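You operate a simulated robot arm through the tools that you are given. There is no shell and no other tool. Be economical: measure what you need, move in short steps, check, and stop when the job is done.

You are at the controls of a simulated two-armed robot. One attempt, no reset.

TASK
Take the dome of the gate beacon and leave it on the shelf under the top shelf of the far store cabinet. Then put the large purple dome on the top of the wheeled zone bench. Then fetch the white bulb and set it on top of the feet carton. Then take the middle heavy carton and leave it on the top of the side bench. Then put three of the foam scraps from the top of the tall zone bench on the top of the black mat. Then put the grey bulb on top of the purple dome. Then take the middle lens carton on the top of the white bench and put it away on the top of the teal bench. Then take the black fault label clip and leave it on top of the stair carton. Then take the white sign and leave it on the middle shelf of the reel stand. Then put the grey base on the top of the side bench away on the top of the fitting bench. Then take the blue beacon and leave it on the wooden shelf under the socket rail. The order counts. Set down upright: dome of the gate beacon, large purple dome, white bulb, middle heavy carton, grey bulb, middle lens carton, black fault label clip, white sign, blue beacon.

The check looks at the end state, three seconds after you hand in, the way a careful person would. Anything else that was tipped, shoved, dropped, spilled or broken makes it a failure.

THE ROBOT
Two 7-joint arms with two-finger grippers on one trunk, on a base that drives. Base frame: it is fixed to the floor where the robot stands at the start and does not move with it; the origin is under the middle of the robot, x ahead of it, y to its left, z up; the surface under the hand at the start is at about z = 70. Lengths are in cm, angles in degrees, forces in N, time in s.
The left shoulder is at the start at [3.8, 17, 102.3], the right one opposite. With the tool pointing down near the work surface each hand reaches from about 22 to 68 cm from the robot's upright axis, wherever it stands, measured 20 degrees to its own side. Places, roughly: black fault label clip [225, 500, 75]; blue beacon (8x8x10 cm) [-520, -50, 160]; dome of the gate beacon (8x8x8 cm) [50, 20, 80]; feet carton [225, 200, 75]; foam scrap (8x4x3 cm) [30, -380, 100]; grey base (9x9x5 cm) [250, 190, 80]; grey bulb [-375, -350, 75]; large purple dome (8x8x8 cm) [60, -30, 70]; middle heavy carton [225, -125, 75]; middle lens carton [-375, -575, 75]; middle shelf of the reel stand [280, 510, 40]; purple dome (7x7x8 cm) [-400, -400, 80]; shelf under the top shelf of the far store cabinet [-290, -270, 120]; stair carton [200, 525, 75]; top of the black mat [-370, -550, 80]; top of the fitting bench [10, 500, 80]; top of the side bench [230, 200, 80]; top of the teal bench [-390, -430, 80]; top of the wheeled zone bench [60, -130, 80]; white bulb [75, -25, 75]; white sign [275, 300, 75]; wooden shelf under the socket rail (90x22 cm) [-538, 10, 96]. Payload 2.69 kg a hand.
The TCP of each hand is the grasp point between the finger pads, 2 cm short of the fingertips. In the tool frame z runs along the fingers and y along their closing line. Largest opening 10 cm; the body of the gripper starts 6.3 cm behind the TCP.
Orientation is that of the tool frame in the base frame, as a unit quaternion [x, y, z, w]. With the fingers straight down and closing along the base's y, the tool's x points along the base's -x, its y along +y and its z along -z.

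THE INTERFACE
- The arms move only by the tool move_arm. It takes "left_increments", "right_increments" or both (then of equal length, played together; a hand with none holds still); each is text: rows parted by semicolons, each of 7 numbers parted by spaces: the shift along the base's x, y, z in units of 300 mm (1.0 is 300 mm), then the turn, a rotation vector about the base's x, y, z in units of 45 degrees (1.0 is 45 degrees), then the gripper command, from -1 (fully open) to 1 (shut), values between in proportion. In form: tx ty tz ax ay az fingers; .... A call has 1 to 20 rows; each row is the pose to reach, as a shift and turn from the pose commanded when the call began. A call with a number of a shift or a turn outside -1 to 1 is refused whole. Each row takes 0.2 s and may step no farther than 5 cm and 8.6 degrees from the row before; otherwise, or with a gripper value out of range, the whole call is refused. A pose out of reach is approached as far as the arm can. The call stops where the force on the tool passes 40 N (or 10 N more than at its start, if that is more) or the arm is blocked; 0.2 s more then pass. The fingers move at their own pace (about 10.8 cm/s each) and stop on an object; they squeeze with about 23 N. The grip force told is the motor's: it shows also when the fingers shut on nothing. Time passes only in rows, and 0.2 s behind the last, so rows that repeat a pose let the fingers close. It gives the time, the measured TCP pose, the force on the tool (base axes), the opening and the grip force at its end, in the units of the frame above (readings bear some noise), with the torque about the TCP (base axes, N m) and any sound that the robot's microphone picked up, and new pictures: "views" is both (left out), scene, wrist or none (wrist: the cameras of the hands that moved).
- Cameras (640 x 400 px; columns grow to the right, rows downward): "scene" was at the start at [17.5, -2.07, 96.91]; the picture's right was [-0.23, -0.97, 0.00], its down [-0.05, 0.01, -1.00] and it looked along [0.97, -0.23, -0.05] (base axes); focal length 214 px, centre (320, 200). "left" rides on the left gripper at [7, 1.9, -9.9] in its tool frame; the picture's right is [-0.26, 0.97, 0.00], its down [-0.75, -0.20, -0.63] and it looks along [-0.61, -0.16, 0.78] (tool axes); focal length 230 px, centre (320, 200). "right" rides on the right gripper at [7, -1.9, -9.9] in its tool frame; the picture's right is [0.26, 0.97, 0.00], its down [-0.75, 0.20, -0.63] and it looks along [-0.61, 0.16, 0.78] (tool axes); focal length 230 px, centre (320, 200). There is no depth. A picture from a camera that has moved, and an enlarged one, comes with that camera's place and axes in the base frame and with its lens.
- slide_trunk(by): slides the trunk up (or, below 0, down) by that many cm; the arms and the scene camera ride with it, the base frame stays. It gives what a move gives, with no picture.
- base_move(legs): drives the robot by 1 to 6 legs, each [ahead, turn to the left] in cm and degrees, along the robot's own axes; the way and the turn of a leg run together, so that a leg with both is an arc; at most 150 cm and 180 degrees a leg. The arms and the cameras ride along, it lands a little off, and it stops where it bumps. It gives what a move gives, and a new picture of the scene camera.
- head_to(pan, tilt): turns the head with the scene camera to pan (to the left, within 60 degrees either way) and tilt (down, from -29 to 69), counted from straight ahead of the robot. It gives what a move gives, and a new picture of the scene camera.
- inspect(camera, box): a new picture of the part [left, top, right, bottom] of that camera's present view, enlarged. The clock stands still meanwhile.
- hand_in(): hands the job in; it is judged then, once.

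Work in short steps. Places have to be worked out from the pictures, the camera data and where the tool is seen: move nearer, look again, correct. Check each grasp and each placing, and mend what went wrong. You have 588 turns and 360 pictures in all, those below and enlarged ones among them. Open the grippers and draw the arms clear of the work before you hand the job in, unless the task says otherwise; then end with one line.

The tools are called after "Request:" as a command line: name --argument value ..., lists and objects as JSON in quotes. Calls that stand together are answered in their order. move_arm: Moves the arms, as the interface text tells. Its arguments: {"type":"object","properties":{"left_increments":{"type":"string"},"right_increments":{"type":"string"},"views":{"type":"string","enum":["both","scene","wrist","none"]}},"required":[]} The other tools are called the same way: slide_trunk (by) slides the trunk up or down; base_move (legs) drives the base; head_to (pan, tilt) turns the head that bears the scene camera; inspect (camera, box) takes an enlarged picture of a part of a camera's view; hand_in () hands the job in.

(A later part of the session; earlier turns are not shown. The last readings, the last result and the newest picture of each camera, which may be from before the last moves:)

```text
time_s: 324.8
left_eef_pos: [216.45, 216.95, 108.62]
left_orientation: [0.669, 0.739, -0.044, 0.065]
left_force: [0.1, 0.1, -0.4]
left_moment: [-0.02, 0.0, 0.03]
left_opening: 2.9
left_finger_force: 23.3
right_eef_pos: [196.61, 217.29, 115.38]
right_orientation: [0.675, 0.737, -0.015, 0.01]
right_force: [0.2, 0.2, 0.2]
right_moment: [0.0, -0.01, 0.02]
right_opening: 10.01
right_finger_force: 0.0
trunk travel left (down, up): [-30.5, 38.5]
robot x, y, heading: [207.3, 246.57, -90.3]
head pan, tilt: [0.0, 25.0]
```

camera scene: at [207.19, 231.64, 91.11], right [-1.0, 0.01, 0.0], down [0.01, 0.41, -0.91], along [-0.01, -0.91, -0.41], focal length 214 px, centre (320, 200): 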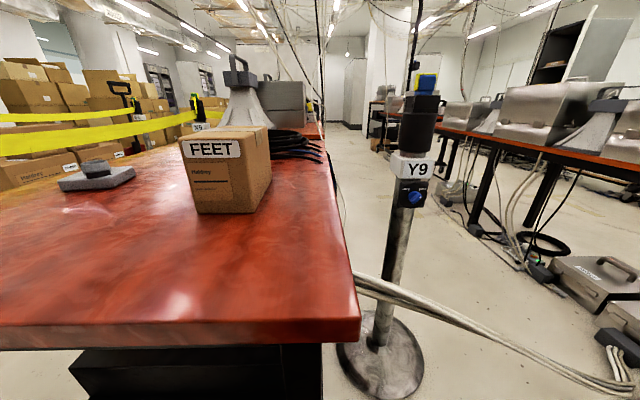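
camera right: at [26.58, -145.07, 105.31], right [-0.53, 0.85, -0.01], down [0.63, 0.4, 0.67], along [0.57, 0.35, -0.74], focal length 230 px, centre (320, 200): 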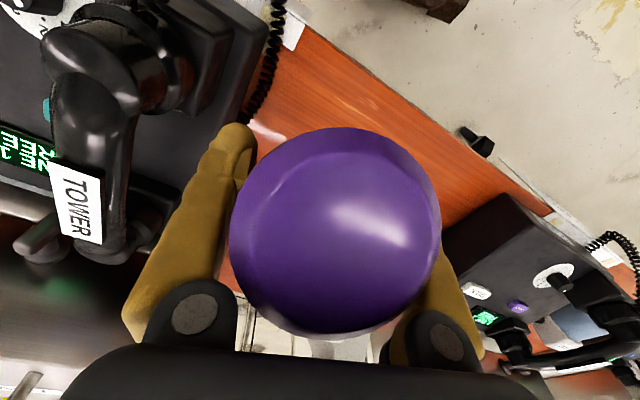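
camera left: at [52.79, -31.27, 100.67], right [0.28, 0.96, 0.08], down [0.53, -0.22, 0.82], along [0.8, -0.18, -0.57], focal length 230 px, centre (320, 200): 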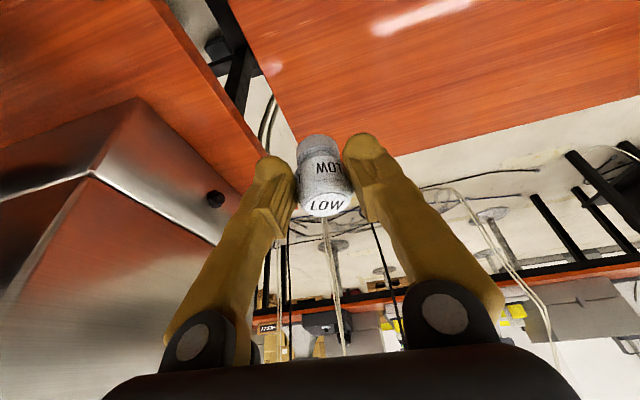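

Extend the left hand over the carton.

Request:
move_arm --left_increments "0 -0.14 -0.03 -0.04 0 0 1;0 -0.28 -0.07 -0.08 0 0 1;0 -0.42 -0.12 -0.12 0 0 1;0 -0.56 -0.18 -0.16 0 0 1;-0.005 -0.7 -0.24 -0.2 0 0 1;-0.01 -0.84 -0.28 -0.23 0 0 1;-0.015 -0.97 -0.33 -0.23 0 0 1;-0.015 -1.0 -0.36 -0.23 0 0 1;-0.015 -1.0 -0.36 -0.23 0 0 1" --views "both"

```text
time_s: 326.8
left_eef_pos: [216.2, 186.86, 97.82]
left_orientation: [0.66, 0.733, -0.11, 0.127]
left_force: [0.1, 0.5, -0.6]
left_moment: [-0.03, 0.03, -0.03]
left_opening: 2.91
left_finger_force: 23.3
right_eef_pos: [196.57, 217.12, 115.29]
right_orientation: [0.677, 0.736, -0.014, 0.01]
right_force: [0.2, 0.3, -0.4]
right_moment: [0.0, 0.01, 0.01]
right_opening: 10.01
right_finger_force: 0.0
trunk travel left (down, up): [-30.5, 38.5]
robot x, y, heading: [207.13, 246.57, -90.6]
head pan, tilt: [0.0, 25.0]
camera scene: at [207.21, 231.2, 99.02], right [-1.0, 0.01, 0.0], down [0.0, 0.42, -0.91], along [-0.01, -0.91, -0.42], focal length 214 px, centre (320, 200)
camera left: at [216.94, 196.83, 104.89], right [0.99, -0.14, 0.09], down [-0.15, -0.52, 0.84], along [-0.07, -0.84, -0.53], focal length 230 px, centre (320, 200)
```

scene: 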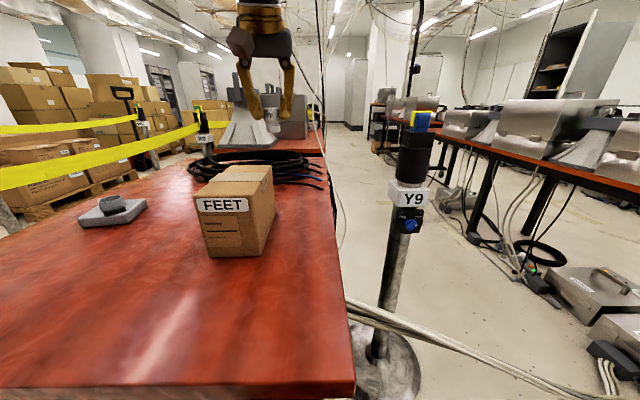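
left: 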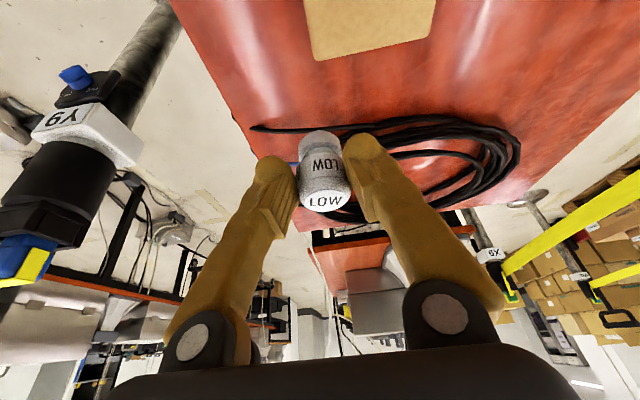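

Triangulating again: the carton is actually at x 216.5–225.5, y 188–203, top z≈86.3 (bench z≈76). Move the bulb over its centre [221,196] and start lowering.

Request:
move_arm --left_increments "0.08 0.15 0 0 0 0 1;0.16 0.3 0 0 0 0 1;0.16 0.3 -0.08 0 0 0 1;0.16 0.3 -0.17 0 0 0 1;0.16 0.3 -0.17 0 0 0 1" --views "both"

```text
refused: row 1 steps farther than a row can; nothing moved
```

Smaller steps.

Request:
move_arm --left_increments "0.07 0.14 0 0 0 0 1;0.14 0.26 0 0 0 0 1;0.16 0.3 -0.08 0 0 0 1;0.16 0.3 -0.17 0 0 0 1;0.16 0.3 -0.17 0 0 0 1" --views "both"

```text
time_s: 328.0
left_eef_pos: [220.98, 196.14, 92.68]
left_orientation: [0.661, 0.732, -0.11, 0.126]
left_force: [0.0, -0.4, 0.0]
left_moment: [-0.03, 0.01, -0.01]
left_opening: 2.92
left_finger_force: 23.4
right_eef_pos: [196.62, 217.21, 115.4]
right_orientation: [0.676, 0.737, -0.016, 0.01]
right_force: [-0.1, -0.6, 0.2]
right_moment: [0.03, -0.02, 0.01]
right_opening: 10.02
right_finger_force: 0.1
trunk travel left (down, up): [-30.5, 38.5]
robot x, y, heading: [206.96, 246.82, -90.0]
head pan, tilt: [0.0, 25.0]
camera scene: at [207.22, 231.23, 99.03], right [-1.0, 0.01, 0.0], down [0.0, 0.42, -0.91], along [-0.01, -0.91, -0.42], focal length 214 px, centre (320, 200)
camera left: at [221.74, 206.11, 99.8], right [0.99, -0.14, 0.09], down [-0.15, -0.52, 0.84], along [-0.07, -0.84, -0.53], focal length 230 px, centre (320, 200)
```

scene: 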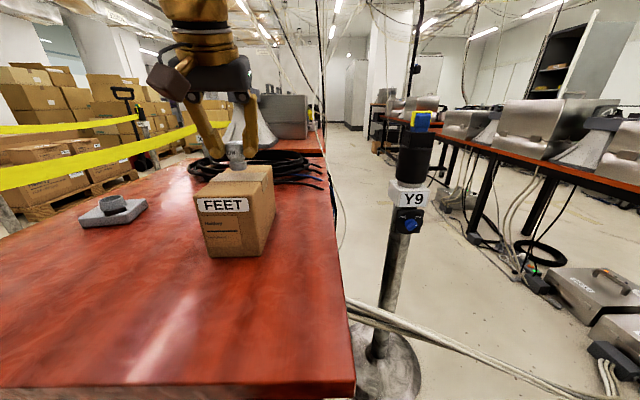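
left: 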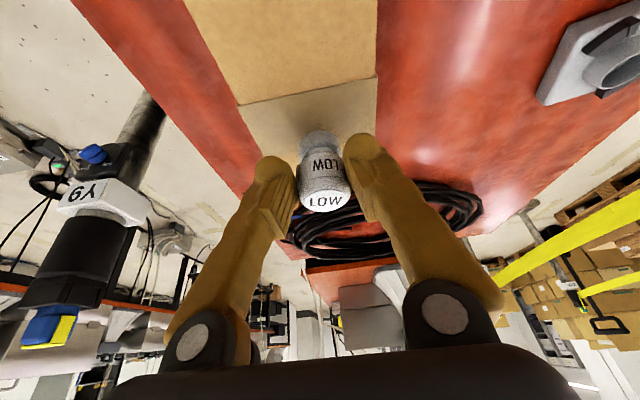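

Bulb is over the carton top. Lower slowly to contact.

Request:
move_arm --left_increments "0 0 -0.015 0 0 0 1;0 0 -0.03 0 0 0 1;0 0 -0.045 0 0 0 1;0 0 -0.06 0 0 0 1;0 0 -0.06 0 0 0 1" --views "none"

```text
time_s: 329.2
left_eef_pos: [220.92, 195.87, 91.25]
left_orientation: [0.659, 0.733, -0.112, 0.127]
left_force: [-0.5, 1.2, 21.6]
left_moment: [-0.36, 0.0, -0.02]
left_opening: 2.93
left_finger_force: 23.5
right_eef_pos: [196.59, 217.19, 115.33]
right_orientation: [0.676, 0.736, -0.016, 0.011]
right_force: [-1.2, -1.0, -0.6]
right_moment: [-0.01, 0.02, 0.02]
right_opening: 10.01
right_finger_force: 0.1
trunk travel left (down, up): [-30.5, 38.5]
robot x, y, heading: [207.49, 246.62, -90.3]
head pan, tilt: [0.0, 25.0]
```

Firm contact (21 N). Ease off 3 mm and open.

Request:
move_arm --left_increments "0 0 0.011 0 0 0 1;0 0 0.011 0 0 0 0.35;0 0 0.011 0 0 0 0.2;0 0 0.011 0 0 0 -0.1;0 0 0.011 0 0 0 -0.4;0 0.03 0.1 0 0 0 -0.4;0 0.08 0.22 0 0 0 -0.4;0 0.15 0.35 0 0 0 -0.4;0 0.28 0.4 0 0 0 -0.4" --views "both"

```text
time_s: 331.2
left_eef_pos: [221.08, 204.54, 102.9]
left_orientation: [0.661, 0.732, -0.109, 0.127]
left_force: [0.1, 0.1, -0.4]
left_moment: [0.01, 0.01, -0.03]
left_opening: 6.99
left_finger_force: 0.0
right_eef_pos: [196.69, 217.31, 115.33]
right_orientation: [0.676, 0.737, -0.015, 0.01]
right_force: [0.2, 1.1, 0.1]
right_moment: [-0.04, -0.03, 0.06]
right_opening: 10.01
right_finger_force: 0.0
trunk travel left (down, up): [-30.5, 38.5]
robot x, y, heading: [207.54, 246.85, -90.4]
head pan, tilt: [0.0, 25.0]
camera scene: at [207.23, 231.32, 99.05], right [-1.0, 0.01, 0.0], down [0.0, 0.42, -0.91], along [-0.01, -0.91, -0.42], focal length 214 px, centre (320, 200)
camera left: at [221.87, 214.41, 109.95], right [0.99, -0.14, 0.09], down [-0.15, -0.52, 0.84], along [-0.07, -0.84, -0.53], focal length 230 px, centre (320, 200)
```

scene: 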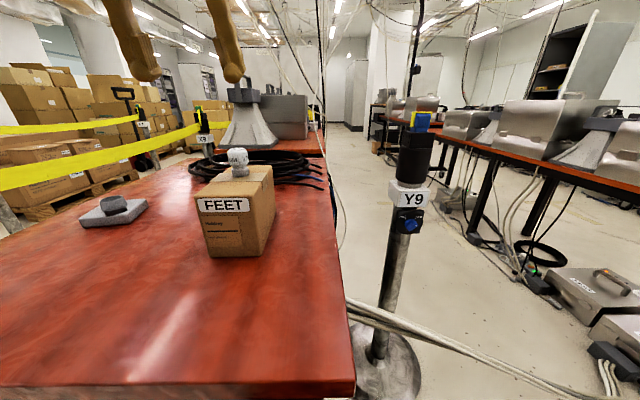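
left: 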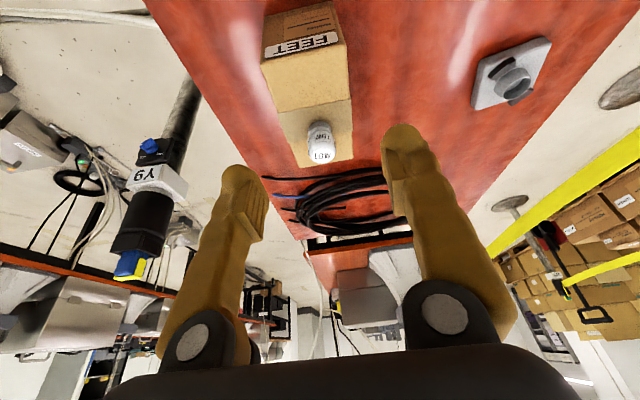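

The bulb stands upright on the FEET carton. Next, the middle heavy carton near [225,-125]. Level the left tool, set the travel pose, and back away toward the aisle at x≈135.

Request:
move_arm --left_increments "0 0.02 0.06 0.1 0 0 -1;0 0.03 0.12 0.2 0 0 -1;-0.03 0.02 0.18 0.3 0 0 -1;-0.06 0 0.2 0.42 0 0 -1;-0.08 -0.06 0.2 0.42 0 0 -1;-0.08 -0.06 0.2 0.42 0 0 -1" --right_increments "0 -0.08 -0.03 0 0 0 -1;0 -0.16 -0.07 0 0 0 -1;0 -0.24 -0.1 0 0 0 -1;0.01 -0.34 -0.13 0 0 0 -1;0.03 -0.45 -0.15 0 0 0 -1;0.03 -0.48 -0.15 0 0 0 -1" --views "none"

Request:
base_move --legs '[[-16, 0], [0, -90], [74, 0], [0, 90]]'

```text
time_s: 332.6
left_eef_pos: [218.44, 202.53, 109.02]
left_orientation: [0.672, 0.74, 0.012, 0.016]
left_force: [0.6, 0.7, 0.3]
left_moment: [0.03, 0.02, 0.02]
left_opening: 10.01
left_finger_force: 0.2
right_eef_pos: [197.6, 202.69, 110.91]
right_orientation: [0.676, 0.736, -0.016, 0.01]
right_force: [-0.4, -0.3, 0.4]
right_moment: [-0.02, 0.01, -0.02]
right_opening: 9.99
right_finger_force: 0.1
trunk travel left (down, up): [-30.5, 38.5]
robot x, y, heading: [207.32, 246.89, -90.3]
head pan, tilt: [0.0, 25.0]
```

```text
time_s: 345.4
left_eef_pos: [146.1, 217.69, 108.85]
left_orientation: [0.664, 0.748, 0.013, 0.015]
left_force: [0.3, 0.7, -0.3]
left_moment: [0.0, 0.01, 0.0]
left_opening: 9.98
left_finger_force: 0.0
right_eef_pos: [125.32, 217.56, 110.76]
right_orientation: [0.668, 0.744, -0.014, 0.008]
right_force: [1.2, 0.2, 0.4]
right_moment: [0.0, -0.01, 0.02]
right_opening: 9.99
right_finger_force: 0.2
trunk travel left (down, up): [-30.5, 38.5]
robot x, y, heading: [133.12, 261.56, -89.7]
head pan, tilt: [0.0, 25.0]
camera scene: at [133.23, 244.04, 98.64], right [-1.0, -0.01, 0.0], down [0.0, 0.44, -0.9], along [0.01, -0.9, -0.44], focal length 214 px, centre (320, 200)
```

scene: 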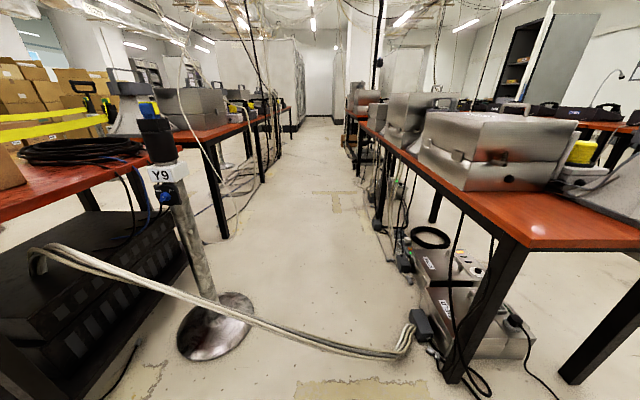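

A hose lies across the aisle at y≈188 on the floor. I'll try rolling over it as with the other cable.

Request:
base_move --legs '[[60, 0]]'

```text
time_s: 348.9
left_eef_pos: [147.73, 158.36, 109.51]
left_orientation: [0.658, 0.752, 0.007, 0.021]
left_force: [-0.1, -0.2, -0.1]
left_moment: [0.0, 0.02, 0.01]
left_opening: 10.0
left_finger_force: 0.1
right_eef_pos: [126.82, 157.98, 111.48]
right_orientation: [0.662, 0.749, -0.021, 0.013]
right_force: [0.6, -0.9, -0.1]
right_moment: [0.02, -0.03, 0.02]
right_opening: 10.01
right_finger_force: 0.1
trunk travel left (down, up): [-30.5, 38.5]
robot x, y, heading: [134.06, 200.91, -88.8]
head pan, tilt: [0.0, 25.0]
camera scene: at [134.47, 182.97, 98.62], right [-1.0, -0.02, 0.0], down [-0.01, 0.44, -0.9], along [0.02, -0.9, -0.44], focal length 214 px, centre (320, 200)
```

scene: 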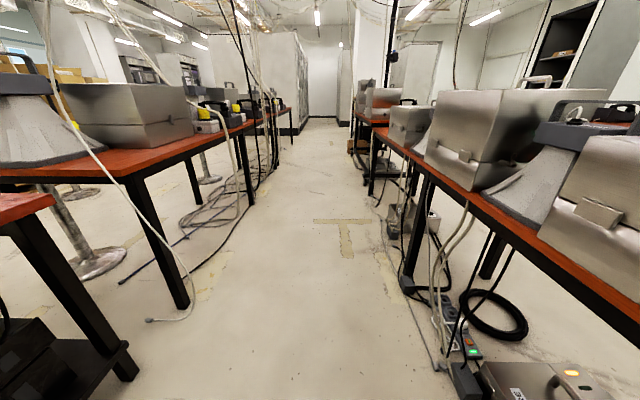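

Crossed. Continue south along x≈135 to y≈-85 and turn left to look at the heavy-carton table.

Request:
base_move --legs '[[145, 0], [145, 0], [0, 60]]'

```text
time_s: 365.4
left_eef_pos: [184.79, -94.06, 110.22]
left_orientation: [0.196, 0.98, 0.014, 0.022]
left_force: [-0.9, -0.1, 0.7]
left_moment: [-0.02, -0.03, -0.04]
left_opening: 10.01
left_finger_force: 0.0
right_eef_pos: [174.62, -112.35, 112.23]
right_orientation: [0.201, 0.979, -0.013, 0.03]
right_force: [-0.3, 0.3, 0.6]
right_moment: [-0.02, 0.02, -0.01]
right_opening: 10.0
right_finger_force: 0.1
trunk travel left (down, up): [-30.5, 38.5]
robot x, y, heading: [142.14, -85.67, -28.9]
head pan, tilt: [0.0, 25.0]
camera scene: at [158.14, -94.4, 98.64], right [-0.48, -0.87, 0.0], down [-0.38, 0.21, -0.9], along [0.79, -0.44, -0.44], focal length 214 px, centre (320, 200)
```

scene: 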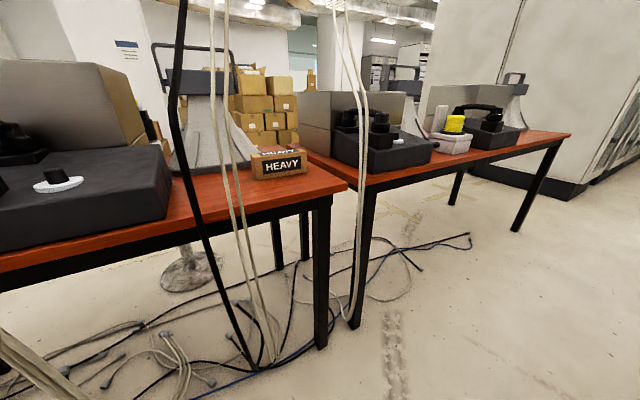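

HEAVY cartons are at the end of the near table. Zoom in.

Request:
inspect --camera "scene" --box '[200, 120, 360, 220]'

```text
4.00 times, centred on (280, 170) of scene
camera zoom: at [158.14, -94.4, 98.64], right [-0.48, -0.87, 0.0], down [-0.38, 0.21, -0.9], along [0.79, -0.44, -0.44], focal length 858 px, centre (480, 320)
```

zoom: 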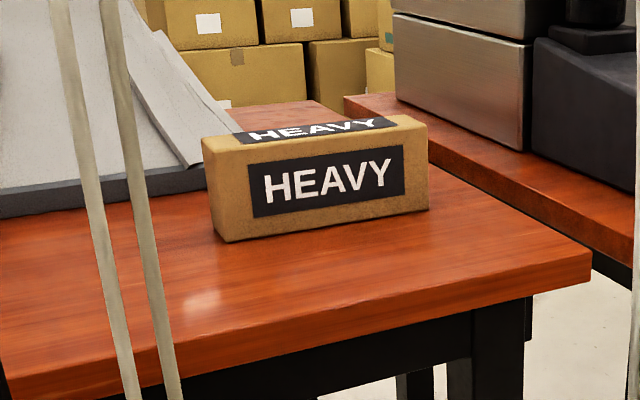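

The carton is ~16 cm long (along y), ~6 deep, standing near [220,-115]; cables hang at about [213,-99]. I'll move to [160,-137] and face it at ~24°.

Request:
base_move --legs '[[0, -42], [54, 0], [0, 95]]'

```text
time_s: 368.4
left_eef_pos: [168.05, -119.17, 107.74]
left_orientation: [0.536, 0.844, 0.028, -0.01]
left_force: [-0.7, -0.2, 0.4]
left_moment: [0.06, 0.05, 0.01]
left_opening: 10.0
left_finger_force: 0.1
right_eef_pos: [148.36, -125.93, 112.92]
right_orientation: [0.537, 0.842, -0.029, 0.028]
right_force: [0.1, -1.0, -0.1]
right_moment: [0.05, 0.01, -0.01]
right_opening: 9.99
right_finger_force: 0.1
trunk travel left (down, up): [-30.5, 38.5]
robot x, y, heading: [143.65, -88.3, -71.8]
head pan, tilt: [0.0, 25.0]
stopped in leg 2: the robot was blocked; the commanded pose is now the measured one
camera scene: at [149.43, -105.93, 98.56], right [-0.95, -0.31, 0.0], down [-0.14, 0.42, -0.9], along [0.28, -0.85, -0.44], focal length 214 px, centre (320, 200)
```

scene: 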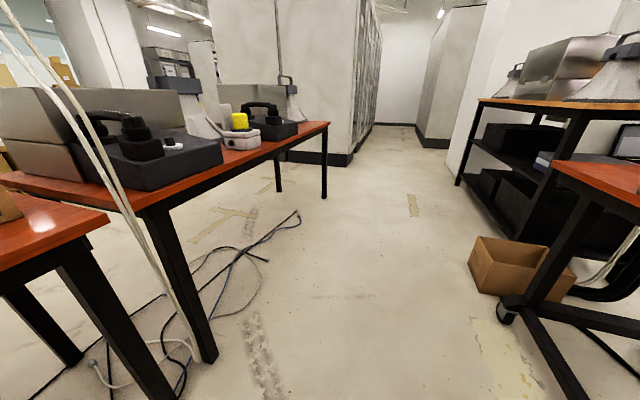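

Retry the rest.

Request:
base_move --legs '[[51, 0]]'

Request:
base_move --legs '[[0, 95]]'

```text
time_s: 371.4
left_eef_pos: [184.31, -167.28, 107.76]
left_orientation: [0.532, 0.846, 0.028, -0.011]
left_force: [-0.6, -0.3, 0.2]
left_moment: [0.01, 0.02, -0.02]
left_opening: 9.99
left_finger_force: 0.1
right_eef_pos: [164.65, -174.14, 112.86]
right_orientation: [0.535, 0.844, -0.029, 0.03]
right_force: [-0.8, 0.4, 0.6]
right_moment: [0.02, 0.02, 0.0]
right_opening: 10.02
right_finger_force: 0.1
trunk travel left (down, up): [-30.5, 38.5]
robot x, y, heading: [159.55, -137.24, -71.1]
head pan, tilt: [0.0, 25.0]
camera scene: at [165.6, -154.31, 98.62], right [-0.95, -0.32, 0.0], down [-0.14, 0.42, -0.9], along [0.29, -0.85, -0.44], focal length 214 px, centre (320, 200)
```

scene: 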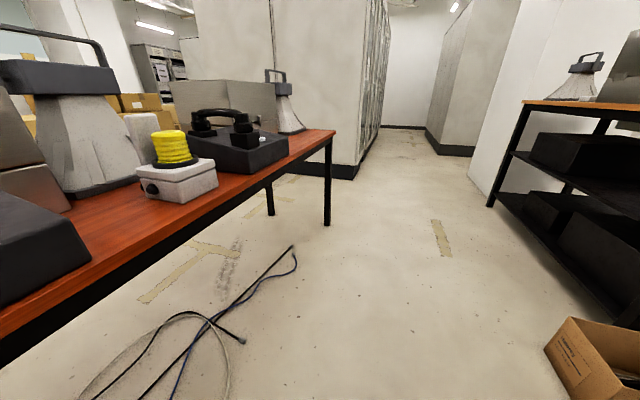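

```text
time_s: 372.3
left_eef_pos: [183.36, -161.39, 105.53]
left_orientation: [0.521, 0.851, 0.056, -0.042]
left_force: [-0.5, 0.3, -0.2]
left_moment: [-0.02, 0.0, 0.02]
left_opening: 10.01
left_finger_force: 0.1
right_eef_pos: [163.83, -169.23, 111.16]
right_orientation: [0.523, 0.852, -0.007, 0.002]
right_force: [-0.4, 0.1, 1.2]
right_moment: [-0.02, -0.02, 0.02]
right_opening: 9.99
right_finger_force: 0.0
trunk travel left (down, up): [-30.5, 38.5]
robot x, y, heading: [160.08, -137.03, -69.9]
head pan, tilt: [0.0, 25.0]
stopped in leg 1: the robot was blocked; the commanded pose is now the measured one
camera scene: at [165.96, -153.99, 98.66], right [-0.94, -0.34, 0.0], down [-0.15, 0.41, -0.9], along [0.31, -0.85, -0.44], focal length 214 px, centre (320, 200)
```

scene: 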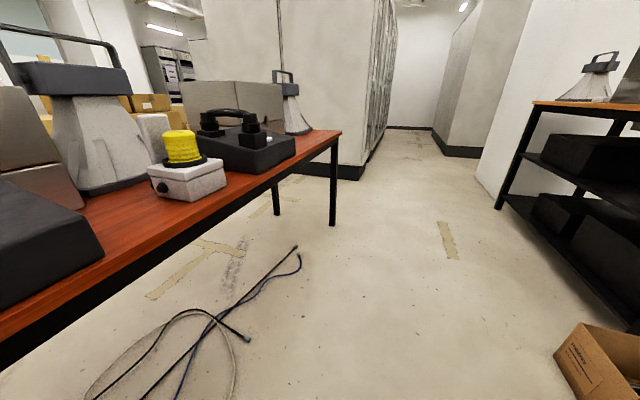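

Hands have crept in again so elbows stick out. Extend both forward, then turn.

Request:
move_arm --left_increments "0.02 -0.14 0.02 0 0 0 -1;0.04 -0.29 0.05 0 0 0 -1;0.06 -0.44 0.1 0 0 0 -1;0.07 -0.58 0.12 0 0 0 -1;0.07 -0.58 0.12 0 0 0 -1" --right_increments "0.05 -0.13 0 0 0 0 -1;0.09 -0.26 0 0 0 0 -1;0.14 -0.4 0 0 0 0 -1;0.19 -0.53 0 0 0 0 -1;0.19 -0.53 0 0 0 0 -1" --views "none"

Request:
base_move --legs '[[0, 95]]'

```text
time_s: 373.5
left_eef_pos: [185.34, -178.97, 110.88]
left_orientation: [0.521, 0.852, 0.036, -0.02]
left_force: [-0.4, 0.7, 0.5]
left_moment: [-0.02, -0.01, -0.01]
left_opening: 10.0
left_finger_force: 0.1
right_eef_pos: [169.42, -184.93, 112.5]
right_orientation: [0.521, 0.853, -0.025, 0.024]
right_force: [-0.4, 0.0, 0.7]
right_moment: [-0.03, -0.01, -0.03]
right_opening: 10.01
right_finger_force: 0.0
trunk travel left (down, up): [-30.5, 38.5]
robot x, y, heading: [159.85, -137.57, -69.8]
head pan, tilt: [0.0, 25.0]
```

```text
time_s: 378.0
left_eef_pos: [199.24, -108.22, 110.74]
left_orientation: [-0.277, 0.96, 0.01, -0.041]
left_force: [0.5, 0.5, -0.2]
left_moment: [0.01, 0.01, 0.0]
left_opening: 10.0
left_finger_force: 0.0
right_eef_pos: [206.29, -123.86, 112.38]
right_orientation: [-0.276, 0.961, -0.001, 0.032]
right_force: [-1.0, 0.2, 0.5]
right_moment: [-0.02, 0.02, 0.0]
right_opening: 10.0
right_finger_force: 0.1
trunk travel left (down, up): [-30.5, 38.5]
robot x, y, heading: [160.18, -138.55, 25.0]
head pan, tilt: [0.0, 25.0]
camera scene: at [176.27, -130.77, 98.64], right [0.42, -0.91, 0.0], down [-0.4, -0.19, -0.9], along [0.81, 0.38, -0.44], focal length 214 px, centre (320, 200)
```

scene: 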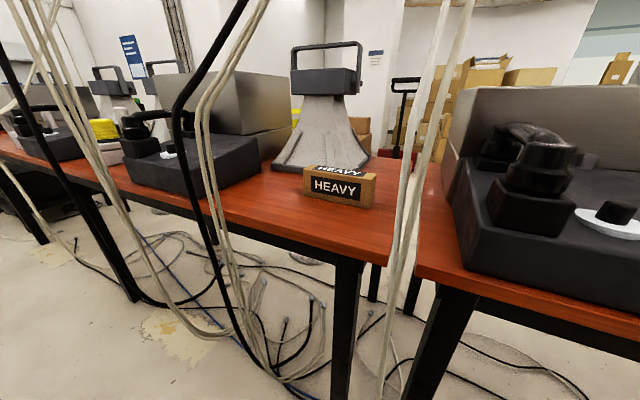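

Carton located: x 219.7–226.7, y -122…-106.4, z 75.7–81.7. I'll step 7 cm closer, then turn the right gripper so it closes along x and bring it over [223.2,-114.2].

Request:
base_move --legs '[[7, 0]]'

Request:
move_arm --right_increments "0.03 0.02 0 0 0 0.18 -1;0.06 0.05 0 0 0 0.36 -1;0.1 0.08 -0.02 0 0 0.54 -1;0.15 0.12 -0.06 0 0 0.72 -1;0.2 0.16 -0.1 0 0 0.9 -1;0.25 0.19 -0.15 0 0 1.0 -1;0.3 0.21 -0.25 0 0 1.0 -1;0.3 0.21 -0.35 0 0 1.0 -1;0.3 0.21 -0.35 0 0 1.0 -1" --views "none"

```text
time_s: 379.0
left_eef_pos: [201.73, -107.14, 112.42]
left_orientation: [-0.276, 0.961, 0.013, -0.023]
left_force: [0.1, 0.1, 1.5]
left_moment: [-0.01, 0.02, 0.04]
left_opening: 9.98
left_finger_force: 0.0
right_eef_pos: [208.76, -122.63, 114.28]
right_orientation: [-0.275, 0.96, 0.004, 0.051]
right_force: [-0.6, -0.1, 1.3]
right_moment: [-0.04, 0.03, 0.01]
right_opening: 10.0
right_finger_force: 0.1
trunk travel left (down, up): [-30.5, 38.5]
robot x, y, heading: [166.7, -135.53, 25.2]
head pan, tilt: [0.0, 25.0]
camera scene: at [179.64, -129.18, 99.17], right [0.42, -0.91, 0.0], down [-0.37, -0.17, -0.91], along [0.83, 0.39, -0.41], focal length 214 px, centre (320, 200)
```

scene: 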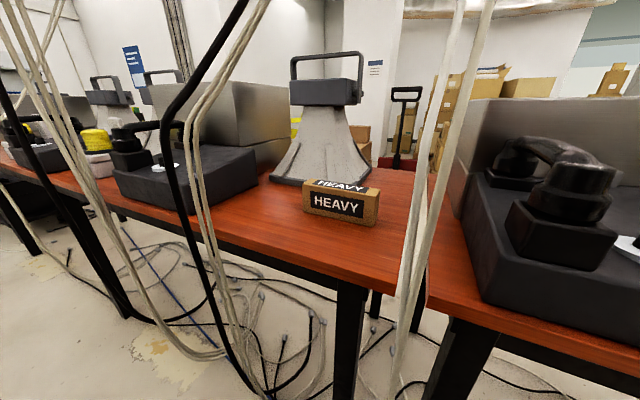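

```text
time_s: 381.0
left_eef_pos: [203.62, -106.17, 111.66]
left_orientation: [-0.274, 0.961, 0.012, -0.031]
left_force: [-0.3, -0.2, -0.8]
left_moment: [0.03, 0.02, -0.01]
left_opening: 10.01
left_finger_force: 0.0
right_eef_pos: [219.7, -115.29, 102.81]
right_orientation: [-0.621, 0.783, 0.019, 0.039]
right_force: [0.1, -1.0, -0.8]
right_moment: [-0.02, 0.02, -0.02]
right_opening: 10.01
right_finger_force: 0.0
trunk travel left (down, up): [-30.5, 38.5]
robot x, y, heading: [166.49, -135.73, 25.0]
head pan, tilt: [0.0, 25.0]
```

Finish the yaw, level it, and lower to z≈92 for a look.

Request:
move_arm --right_increments "0.05 0.02 -0.05 -0.05 0.025 0.15 -1;0.117 0.037 -0.12 -0.1 0.047 0.29 -1;0.117 0.037 -0.25 -0.1 0.047 0.29 -1;0.117 0.037 -0.36 -0.1 0.047 0.29 -1;0.117 0.037 -0.36 -0.1 0.047 0.29 -1" --views "both"

```text
time_s: 382.0
left_eef_pos: [201.29, -107.23, 112.94]
left_orientation: [-0.277, 0.961, 0.014, -0.019]
left_force: [-1.6, -0.8, 0.7]
left_moment: [0.05, -0.1, -0.01]
left_opening: 10.02
left_finger_force: 0.0
right_eef_pos: [221.95, -114.33, 95.0]
right_orientation: [0.708, -0.707, -0.001, -0.007]
right_force: [-0.8, 0.3, 0.1]
right_moment: [0.03, -0.15, -0.01]
right_opening: 10.03
right_finger_force: 0.0
trunk travel left (down, up): [-30.5, 38.5]
robot x, y, heading: [166.44, -135.7, 25.1]
head pan, tilt: [0.0, 25.0]
stopped in row 4 (right hand): the arm was blocked; the commanded pose is now the measured one
camera scene: at [182.17, -127.98, 98.73], right [0.42, -0.91, 0.0], down [-0.39, -0.18, -0.9], along [0.82, 0.38, -0.43], focal length 214 px, centre (320, 200)
camera right: at [223.71, -121.29, 104.89], right [-0.97, -0.26, -0.01], down [-0.21, 0.74, 0.64], along [-0.16, 0.62, -0.77], focal length 230 px, centre (320, 200)
```

scene: 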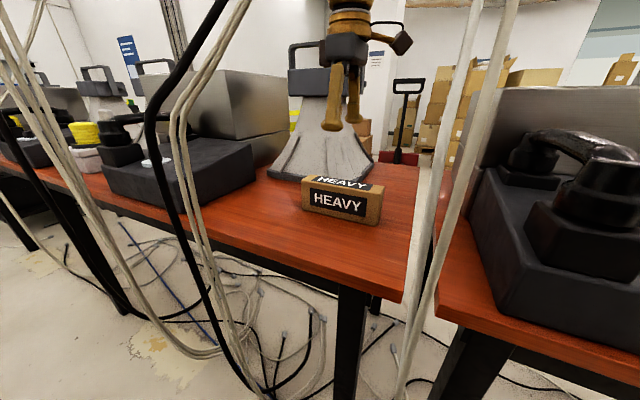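
right: 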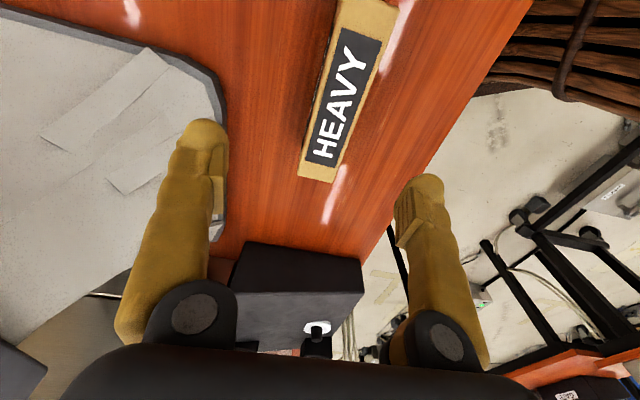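

Carton is ~4.5 cm thick and centred under the hand. Descend to z≈78.5 and close.

Request:
move_arm --right_increments "-0.01 0 -0.15 0 0 0 -1;-0.02 0 -0.3 0 0 0 -1;-0.02 0 -0.42 0 0 0 -1;-0.02 0 -0.52 0 0 0 -1;-0.02 0 -0.55 0 0 0 -1;-0.02 0 -0.55 0 0 0 -1" --views "both"

```text
time_s: 382.3
left_eef_pos: [199.78, -108.07, 113.78]
left_orientation: [-0.276, 0.961, 0.016, -0.011]
left_force: [-1.1, -1.2, 0.0]
left_moment: [0.06, -0.14, -0.01]
left_opening: 9.99
left_finger_force: 0.0
right_eef_pos: [220.62, -115.04, 94.28]
right_orientation: [0.707, -0.707, 0.003, -0.013]
right_force: [-1.3, 0.0, 0.3]
right_moment: [0.01, -0.16, 0.02]
right_opening: 10.0
right_finger_force: 0.1
trunk travel left (down, up): [-30.5, 38.5]
robot x, y, heading: [166.34, -135.51, 25.1]
head pan, tilt: [0.0, 25.0]
stopped in row 1 (right hand): the arm was blocked; the commanded pose is now the measured one
camera scene: at [182.16, -128.01, 98.73], right [0.42, -0.91, 0.0], down [-0.39, -0.18, -0.9], along [0.82, 0.38, -0.43], focal length 214 px, centre (320, 200)
camera right: at [222.23, -121.95, 104.05], right [-0.97, -0.26, -0.03], down [-0.22, 0.74, 0.64], along [-0.15, 0.62, -0.77], focal length 230 px, centre (320, 200)
```

scene: 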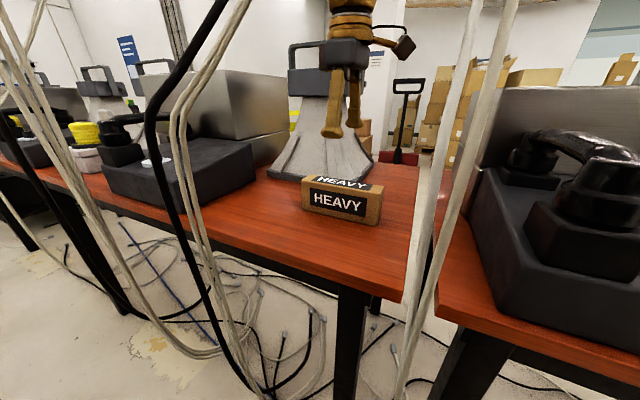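
right: 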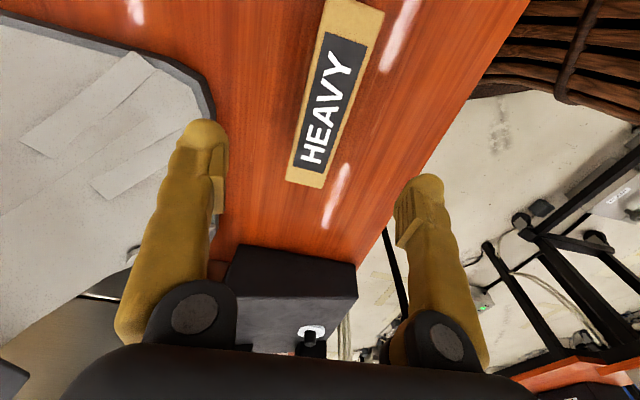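

The base seems pressed against something (leaning). Back off 3 cm and retry the descent.

Request:
base_move --legs '[[-3, 0]]'

Request:
move_arm --right_increments "0.05 0.03 -0.1 0 0 0 -1;0.1 0.06 -0.22 0 0 0 -1;0.12 0.08 -0.34 0 0 0 -1;0.12 0.08 -0.44 0 0 0 -1;0.12 0.08 -0.44 0 0 0 -1" --views "wrist"

```text
time_s: 383.2
left_eef_pos: [197.5, -109.06, 113.23]
left_orientation: [-0.276, 0.961, 0.016, -0.015]
left_force: [-0.3, 0.2, 0.3]
left_moment: [0.05, -0.06, 0.0]
left_opening: 10.02
left_finger_force: 0.0
right_eef_pos: [218.23, -116.04, 93.67]
right_orientation: [0.707, -0.707, 0.001, -0.011]
right_force: [-0.4, -0.1, 0.0]
right_moment: [0.01, -0.05, 0.0]
right_opening: 9.99
right_finger_force: 0.1
trunk travel left (down, up): [-30.5, 38.5]
robot x, y, heading: [163.45, -136.72, 25.0]
head pan, tilt: [0.0, 25.0]
camera scene: at [179.78, -129.12, 98.63], right [0.42, -0.91, 0.0], down [-0.4, -0.19, -0.9], along [0.81, 0.38, -0.44], focal length 214 px, centre (320, 200)
```

scene: 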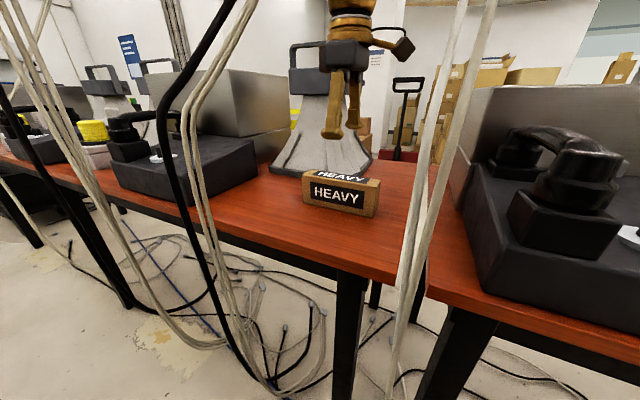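

```text
time_s: 383.9
left_eef_pos: [193.99, -110.68, 114.58]
left_orientation: [-0.276, 0.961, 0.018, 0.002]
left_force: [-0.8, -0.7, -0.1]
left_moment: [0.06, -0.11, 0.01]
left_opening: 10.01
left_finger_force: 0.1
right_eef_pos: [219.58, -114.39, 87.17]
right_orientation: [0.708, -0.706, 0.008, -0.027]
right_force: [-1.2, -0.6, -0.2]
right_moment: [0.02, -0.1, 0.0]
right_opening: 10.0
right_finger_force: 0.1
trunk travel left (down, up): [-30.5, 38.5]
robot x, y, heading: [163.77, -136.78, 25.1]
head pan, tilt: [0.0, 25.0]
stopped in row 3 (right hand): the arm was blocked; the commanded pose is now the measured one
camera right: at [220.99, -121.4, 97.0], right [-0.96, -0.26, -0.05], down [-0.23, 0.73, 0.64], along [-0.13, 0.63, -0.77], focal length 230 px, centre (320, 200)
```

right: 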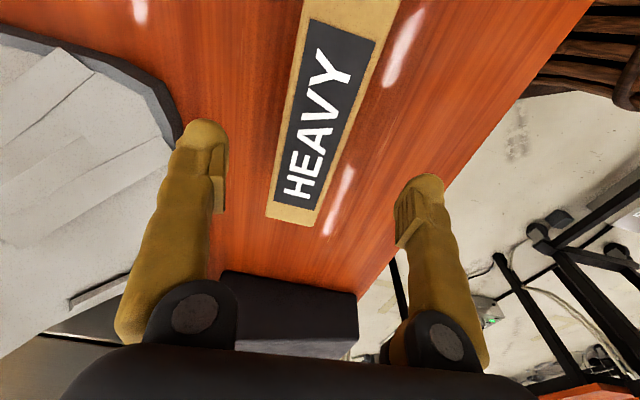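

Progressing; the carton's centred at x≈220. Continue down.

Request:
move_arm --right_increments "0.01 0 -0.06 0 0.02 0 -1;0.015 0 -0.12 0 0.03 0 -1;0.015 0 -0.18 0 0.03 0 -1;0.015 0 -0.18 0 0.03 0 -1" --views "none"

Request:
move_arm --right_increments "0.01 0 -0.05 0 0 0 -1;0.015 0 -0.1 0 0 0 -1;0.015 0 -0.13 0 0 0 -1;0.015 0 -0.13 0 0 0 -1" --views "wrist"

```text
time_s: 384.3
left_eef_pos: [192.76, -111.28, 113.11]
left_orientation: [-0.277, 0.961, 0.015, -0.022]
left_force: [-1.2, -0.5, -0.6]
left_moment: [0.01, -0.07, 0.0]
left_opening: 9.97
left_finger_force: 0.1
right_eef_pos: [218.76, -114.61, 87.49]
right_orientation: [-0.706, 0.707, -0.009, 0.031]
right_force: [-1.2, 0.1, 0.0]
right_moment: [0.03, -0.09, 0.02]
right_opening: 9.98
right_finger_force: 0.0
trunk travel left (down, up): [-30.5, 38.5]
robot x, y, heading: [163.67, -136.41, 24.9]
head pan, tilt: [0.0, 25.0]
stopped in row 1 (right hand): the arm was blocked; the commanded pose is now the measured one
```

```text
time_s: 384.6
left_eef_pos: [191.49, -111.85, 111.51]
left_orientation: [-0.276, 0.96, 0.011, -0.046]
left_force: [-0.9, 0.3, 0.8]
left_moment: [0.03, -0.04, 0.0]
left_opening: 10.0
left_finger_force: 0.0
right_eef_pos: [217.88, -115.18, 87.78]
right_orientation: [-0.706, 0.707, -0.011, 0.039]
right_force: [-1.7, 0.1, 0.0]
right_moment: [0.01, -0.08, 0.03]
right_opening: 9.99
right_finger_force: 0.1
trunk travel left (down, up): [-30.5, 38.5]
robot x, y, heading: [163.77, -136.91, 24.8]
head pan, tilt: [0.0, 25.0]
stopped in row 1 (right hand): the arm was blocked; the commanded pose is now the measured one
camera right: at [219.06, -122.27, 97.49], right [-0.96, -0.26, -0.08], down [-0.24, 0.73, 0.64], along [-0.11, 0.64, -0.76], focal length 230 px, centre (320, 200)
```

right: 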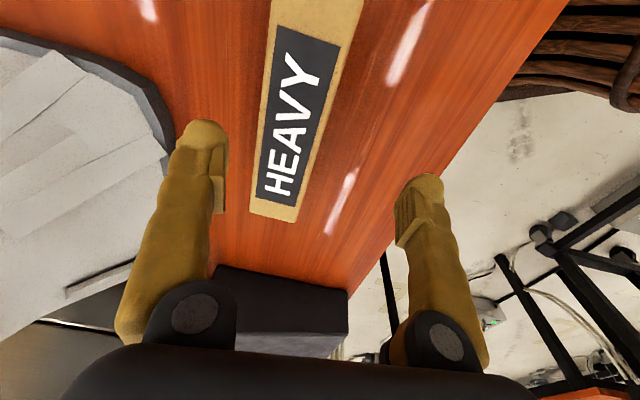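

The right elbow/forearm is probably against the hanging cables at [224,-133]. I'll raise out, back off and re-approach square-on (heading 0) between the two cable groups.

Request:
move_arm --right_increments "-0.03 0 0.12 0 0 0 -1;-0.08 -0.02 0.25 0 0 -0.15 -1;-0.14 -0.04 0.38 0 0 -0.3 -1;-0.2 -0.06 0.5 0 0 -0.45 -1;-0.27 -0.08 0.6 0 0 -0.6 -1;-0.34 -0.1 0.6 0 0 -0.75 -1;-0.34 -0.1 0.6 0 0 -0.75 -1" --views "none"

Request:
base_move --legs '[[-26, 0]]'

```text
time_s: 386.2
left_eef_pos: [191.8, -111.78, 111.61]
left_orientation: [-0.275, 0.96, 0.011, -0.045]
left_force: [-0.1, 1.8, -0.4]
left_moment: [-0.02, -0.03, 0.0]
left_opening: 10.0
left_finger_force: 0.0
right_eef_pos: [207.72, -118.09, 105.51]
right_orientation: [-0.47, 0.882, -0.022, 0.033]
right_force: [-0.1, -0.3, -1.1]
right_moment: [0.02, 0.02, -0.03]
right_opening: 9.99
right_finger_force: 0.1
trunk travel left (down, up): [-30.5, 38.5]
robot x, y, heading: [163.31, -136.56, 25.1]
head pan, tilt: [0.0, 25.0]
```

```text
time_s: 388.1
left_eef_pos: [167.52, -123.18, 111.67]
left_orientation: [-0.274, 0.961, 0.012, -0.045]
left_force: [-0.3, 0.2, -1.1]
left_moment: [0.03, -0.03, 0.03]
left_opening: 9.99
left_finger_force: 0.0
right_eef_pos: [183.5, -129.48, 105.51]
right_orientation: [-0.47, 0.882, -0.022, 0.034]
right_force: [-1.8, -0.1, 0.0]
right_moment: [0.06, -0.01, 0.01]
right_opening: 10.03
right_finger_force: 0.1
trunk travel left (down, up): [-30.5, 38.5]
robot x, y, heading: [139.63, -147.93, 24.6]
head pan, tilt: [0.0, 25.0]
camera scene: at [155.58, -140.45, 98.65], right [0.42, -0.91, 0.0], down [-0.4, -0.18, -0.9], along [0.82, 0.38, -0.44], focal length 214 px, centre (320, 200)
```

scene: 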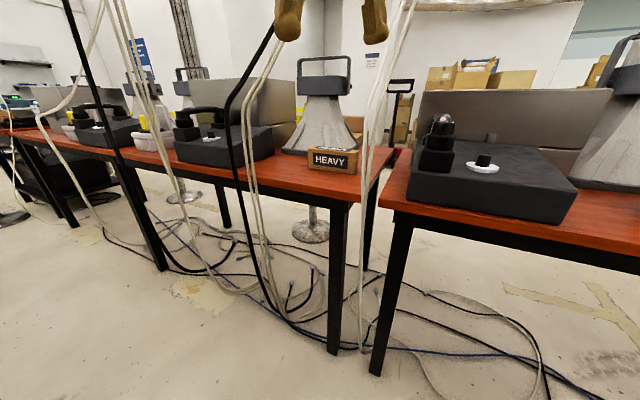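

Cable groups are at y≈-98 and y≈-132; I'll go square-on through y≈-112.

Request:
move_arm --left_increments "0.12 0 0 0 0 0 -1;0.24 0.01 0 0 0 0 -1;0.36 0.02 0 0 0 0 -1;0.36 0.02 0 0 0 0 -1" --right_increments "0.05 -0.1 0.05 0 0 0 -1;0.05 -0.15 0.1 0 0 0 -1;0.05 -0.2 0.1 0 0 0 -1;0.05 -0.2 0.1 0 0 0 -1" --views "none"

Request:
base_move --legs '[[0, 83], [38, 0], [0, -108]]'

```text
time_s: 389.1
left_eef_pos: [176.83, -123.25, 112.28]
left_orientation: [-0.274, 0.961, 0.013, -0.038]
left_force: [0.2, 0.0, -0.5]
left_moment: [-0.01, -0.02, 0.03]
left_opening: 10.0
left_finger_force: 0.0
right_eef_pos: [183.49, -136.22, 109.19]
right_orientation: [-0.47, 0.881, -0.022, 0.041]
right_force: [0.0, 0.2, 0.0]
right_moment: [-0.02, -0.05, -0.06]
right_opening: 9.98
right_finger_force: 0.0
trunk travel left (down, up): [-30.5, 38.5]
robot x, y, heading: [139.49, -147.99, 24.7]
head pan, tilt: [0.0, 25.0]
```

```text
time_s: 399.7
left_eef_pos: [173.03, -106.38, 112.12]
left_orientation: [-0.055, 0.998, 0.021, -0.034]
left_force: [-0.6, -0.2, -0.5]
left_moment: [0.02, 0.0, 0.0]
left_opening: 9.99
left_finger_force: 0.0
right_eef_pos: [173.67, -120.9, 109.26]
right_orientation: [-0.264, 0.963, -0.03, 0.035]
right_force: [-0.1, -0.5, -0.6]
right_moment: [-0.02, -0.01, 0.01]
right_opening: 9.99
right_finger_force: 0.1
trunk travel left (down, up): [-30.5, 38.5]
robot x, y, heading: [128.91, -111.54, -0.5]
head pan, tilt: [0.0, 25.0]
camera scene: at [146.48, -111.48, 98.64], right [-0.01, -1.0, 0.0], down [-0.44, 0.0, -0.9], along [0.9, -0.01, -0.44], focal length 214 px, centre (320, 200)
```

scene: 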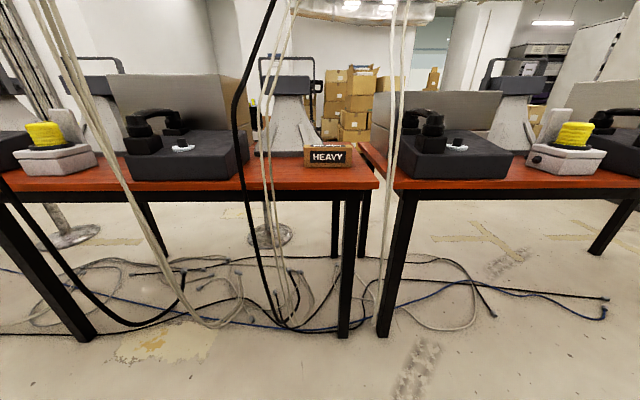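

Clear window. Drive 33 cm forward, then yaw the right gripper and go above the carton.

Request:
base_move --legs '[[33, 0]]'

Request:
move_arm --right_increments "0 0 0 0 0 0.18 -1;0.02 0.02 0 0 0 0.36 -1;0.05 0.05 -0.02 -0.03 0 0.54 -1;0.1 0.1 -0.05 -0.05 0 0.72 -1;0.16 0.14 -0.08 -0.05 0 0.9 -1;0.22 0.18 -0.12 -0.05 0 1.0 -1;0.3 0.21 -0.2 -0.05 0 1.0 -1;0.4 0.23 -0.3 -0.05 0 1.0 -1;0.43 0.23 -0.4 -0.05 0 1.0 -1;0.43 0.23 -0.4 -0.05 0 1.0 -1" --views "none"

```text
time_s: 401.9
left_eef_pos: [204.61, -106.66, 112.87]
left_orientation: [-0.057, 0.998, 0.02, -0.025]
left_force: [-0.1, 0.4, -0.1]
left_moment: [-0.02, -0.02, 0.04]
left_opening: 10.02
left_finger_force: 0.1
right_eef_pos: [205.23, -121.13, 109.88]
right_orientation: [-0.263, 0.963, -0.033, 0.042]
right_force: [0.1, -0.3, -1.0]
right_moment: [-0.01, 0.01, 0.0]
right_opening: 9.99
right_finger_force: 0.0
trunk travel left (down, up): [-30.5, 38.5]
robot x, y, heading: [161.89, -111.69, -0.4]
head pan, tilt: [0.0, 25.0]
camera scene: at [179.78, -111.79, 98.64], right [-0.01, -1.0, 0.0], down [-0.44, 0.0, -0.9], along [0.9, -0.01, -0.44], focal length 214 px, centre (320, 200)
```

scene: 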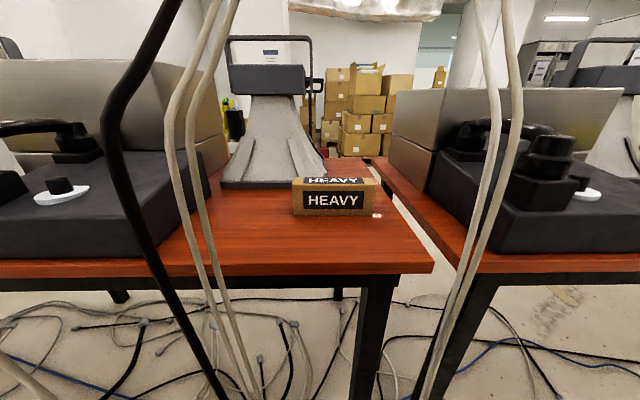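

```text
time_s: 404.1
left_eef_pos: [202.83, -106.68, 113.52]
left_orientation: [-0.056, 0.998, 0.021, -0.017]
left_force: [-0.4, 0.8, -0.5]
left_moment: [0.0, -0.02, 0.04]
left_opening: 10.01
left_finger_force: 0.0
right_eef_pos: [216.57, -114.28, 98.51]
right_orientation: [-0.612, 0.788, -0.032, 0.054]
right_force: [0.4, 0.2, 0.8]
right_moment: [0.03, 0.02, 0.0]
right_opening: 10.0
right_finger_force: 0.1
trunk travel left (down, up): [-30.5, 38.5]
robot x, y, heading: [162.08, -111.73, -0.7]
head pan, tilt: [0.0, 25.0]
```

Carton centre ≈[222,-114.7]. Finish yaw, level, and descend in stages.

Request:
move_arm --right_increments "0.05 0 -0.03 -0.01 0.08 0.16 -1;0.12 -0.01 -0.08 -0.02 0.158 0.32 -1;0.18 -0.013 -0.2 -0.02 0.158 0.32 -1;0.18 -0.013 -0.33 -0.02 0.158 0.32 -1;0.18 -0.013 -0.45 -0.02 0.158 0.32 -1;0.18 -0.013 -0.45 -0.02 0.158 0.32 -1" --views "wrist"

```text
time_s: 404.9
left_eef_pos: [200.5, -106.49, 114.51]
left_orientation: [-0.057, 0.998, 0.019, -0.005]
left_force: [-1.0, -0.5, 1.3]
left_moment: [0.02, -0.15, 0.01]
left_opening: 9.98
left_finger_force: 0.0
right_eef_pos: [220.44, -114.19, 94.62]
right_orientation: [0.708, -0.706, -0.001, -0.011]
right_force: [-2.5, 0.2, -0.2]
right_moment: [-0.01, -0.16, 0.01]
right_opening: 10.02
right_finger_force: 0.0
trunk travel left (down, up): [-30.5, 38.5]
robot x, y, heading: [161.96, -112.13, -0.5]
head pan, tilt: [0.0, 25.0]
stopped in row 4 (right hand): the arm was blocked; the commanded pose is now the measured one
camera right: at [222.2, -121.21, 104.25], right [-0.97, -0.26, -0.02], down [-0.21, 0.74, 0.64], along [-0.15, 0.62, -0.77], focal length 230 px, centre (320, 200)
```

right: 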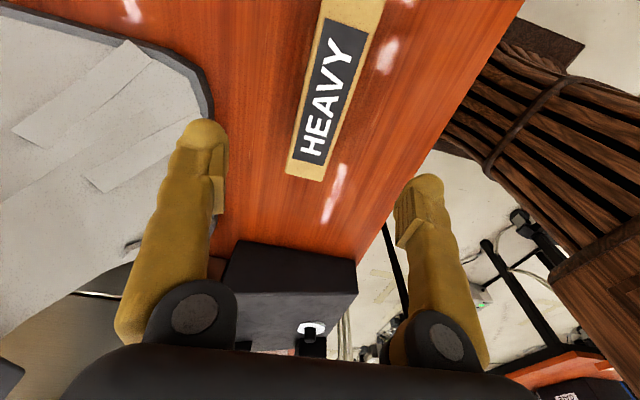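

Blocked again although the space is clear – probably a self-collision in this wrist yaw. I'll raise and rotate the right gripper the other way (closing along x from the opposite yaw).

Request:
move_arm --right_increments "-0.05 0 0.12 0 0 -0.17 -1;-0.1 0 0.25 0 0 -0.34 -1;-0.15 0 0.38 0 0 -0.51 -1;-0.2 0 0.38 0 0 -0.68 -1;-0.25 0 0.38 0 0 -0.85 -1;-0.25 0 0.38 0 0 -1.0 -1" --views "none"

Request:
move_arm --right_increments "0 -0.02 0 0 0 -0.17 -1;0 -0.03 0 0 0 -0.34 -1;0 -0.04 0 0 0 -0.51 -1;0 -0.05 0 0 0 -0.68 -1;0 -0.06 0 0 0 -0.85 -1;0 -0.06 0 0 0 -1.0 -1" --views "none"

Request:
move_arm --right_increments "0 0 0 0 0 -0.17 -1;0 0 0 0 0 -0.34 -1;0 0 0 0 0 -0.51 -1;0 0 0 0 0 -0.68 -1;0 0 0 0 0 -0.85 -1;0 0 0 0 0 -1.0 -1" --views "none"

```text
time_s: 405.2
left_eef_pos: [198.57, -106.62, 114.45]
left_orientation: [-0.056, 0.998, 0.021, -0.007]
left_force: [-1.7, 0.3, 0.1]
left_moment: [-0.01, -0.11, 0.01]
left_opening: 9.99
left_finger_force: 0.2
right_eef_pos: [218.41, -114.31, 96.99]
right_orientation: [-0.688, 0.726, -0.006, 0.017]
right_force: [-1.2, 0.2, 1.5]
right_moment: [-0.01, -0.12, 0.01]
right_opening: 9.99
right_finger_force: 0.0
trunk travel left (down, up): [-30.5, 38.5]
robot x, y, heading: [162.0, -111.7, -0.5]
head pan, tilt: [0.0, 25.0]
stopped in row 1 (right hand): the arm was blocked; the commanded pose is now the measured one
```

```text
time_s: 406.6
left_eef_pos: [199.43, -106.69, 114.4]
left_orientation: [-0.056, 0.998, 0.021, -0.009]
left_force: [0.0, 0.4, -0.3]
left_moment: [-0.02, 0.02, -0.01]
left_opening: 9.99
left_finger_force: 0.0
right_eef_pos: [218.93, -116.16, 96.41]
right_orientation: [-0.357, 0.934, -0.01, 0.01]
right_force: [-0.1, 0.5, 0.6]
right_moment: [0.02, 0.01, 0.0]
right_opening: 9.98
right_finger_force: 0.0
trunk travel left (down, up): [-30.5, 38.5]
robot x, y, heading: [161.83, -111.6, -0.3]
head pan, tilt: [0.0, 25.0]
```

```text
time_s: 408.0
left_eef_pos: [199.26, -106.73, 114.4]
left_orientation: [-0.056, 0.998, 0.02, -0.008]
left_force: [0.6, 0.2, -0.8]
left_moment: [0.01, 0.02, 0.01]
left_opening: 10.0
left_finger_force: 0.0
right_eef_pos: [219.21, -116.87, 96.9]
right_orientation: [0.036, 0.999, -0.006, 0.009]
right_force: [-0.5, -0.1, 0.6]
right_moment: [-0.03, 0.0, 0.01]
right_opening: 9.98
right_finger_force: 0.1
trunk travel left (down, up): [-30.5, 38.5]
robot x, y, heading: [161.64, -111.25, -0.5]
head pan, tilt: [0.0, 25.0]
```

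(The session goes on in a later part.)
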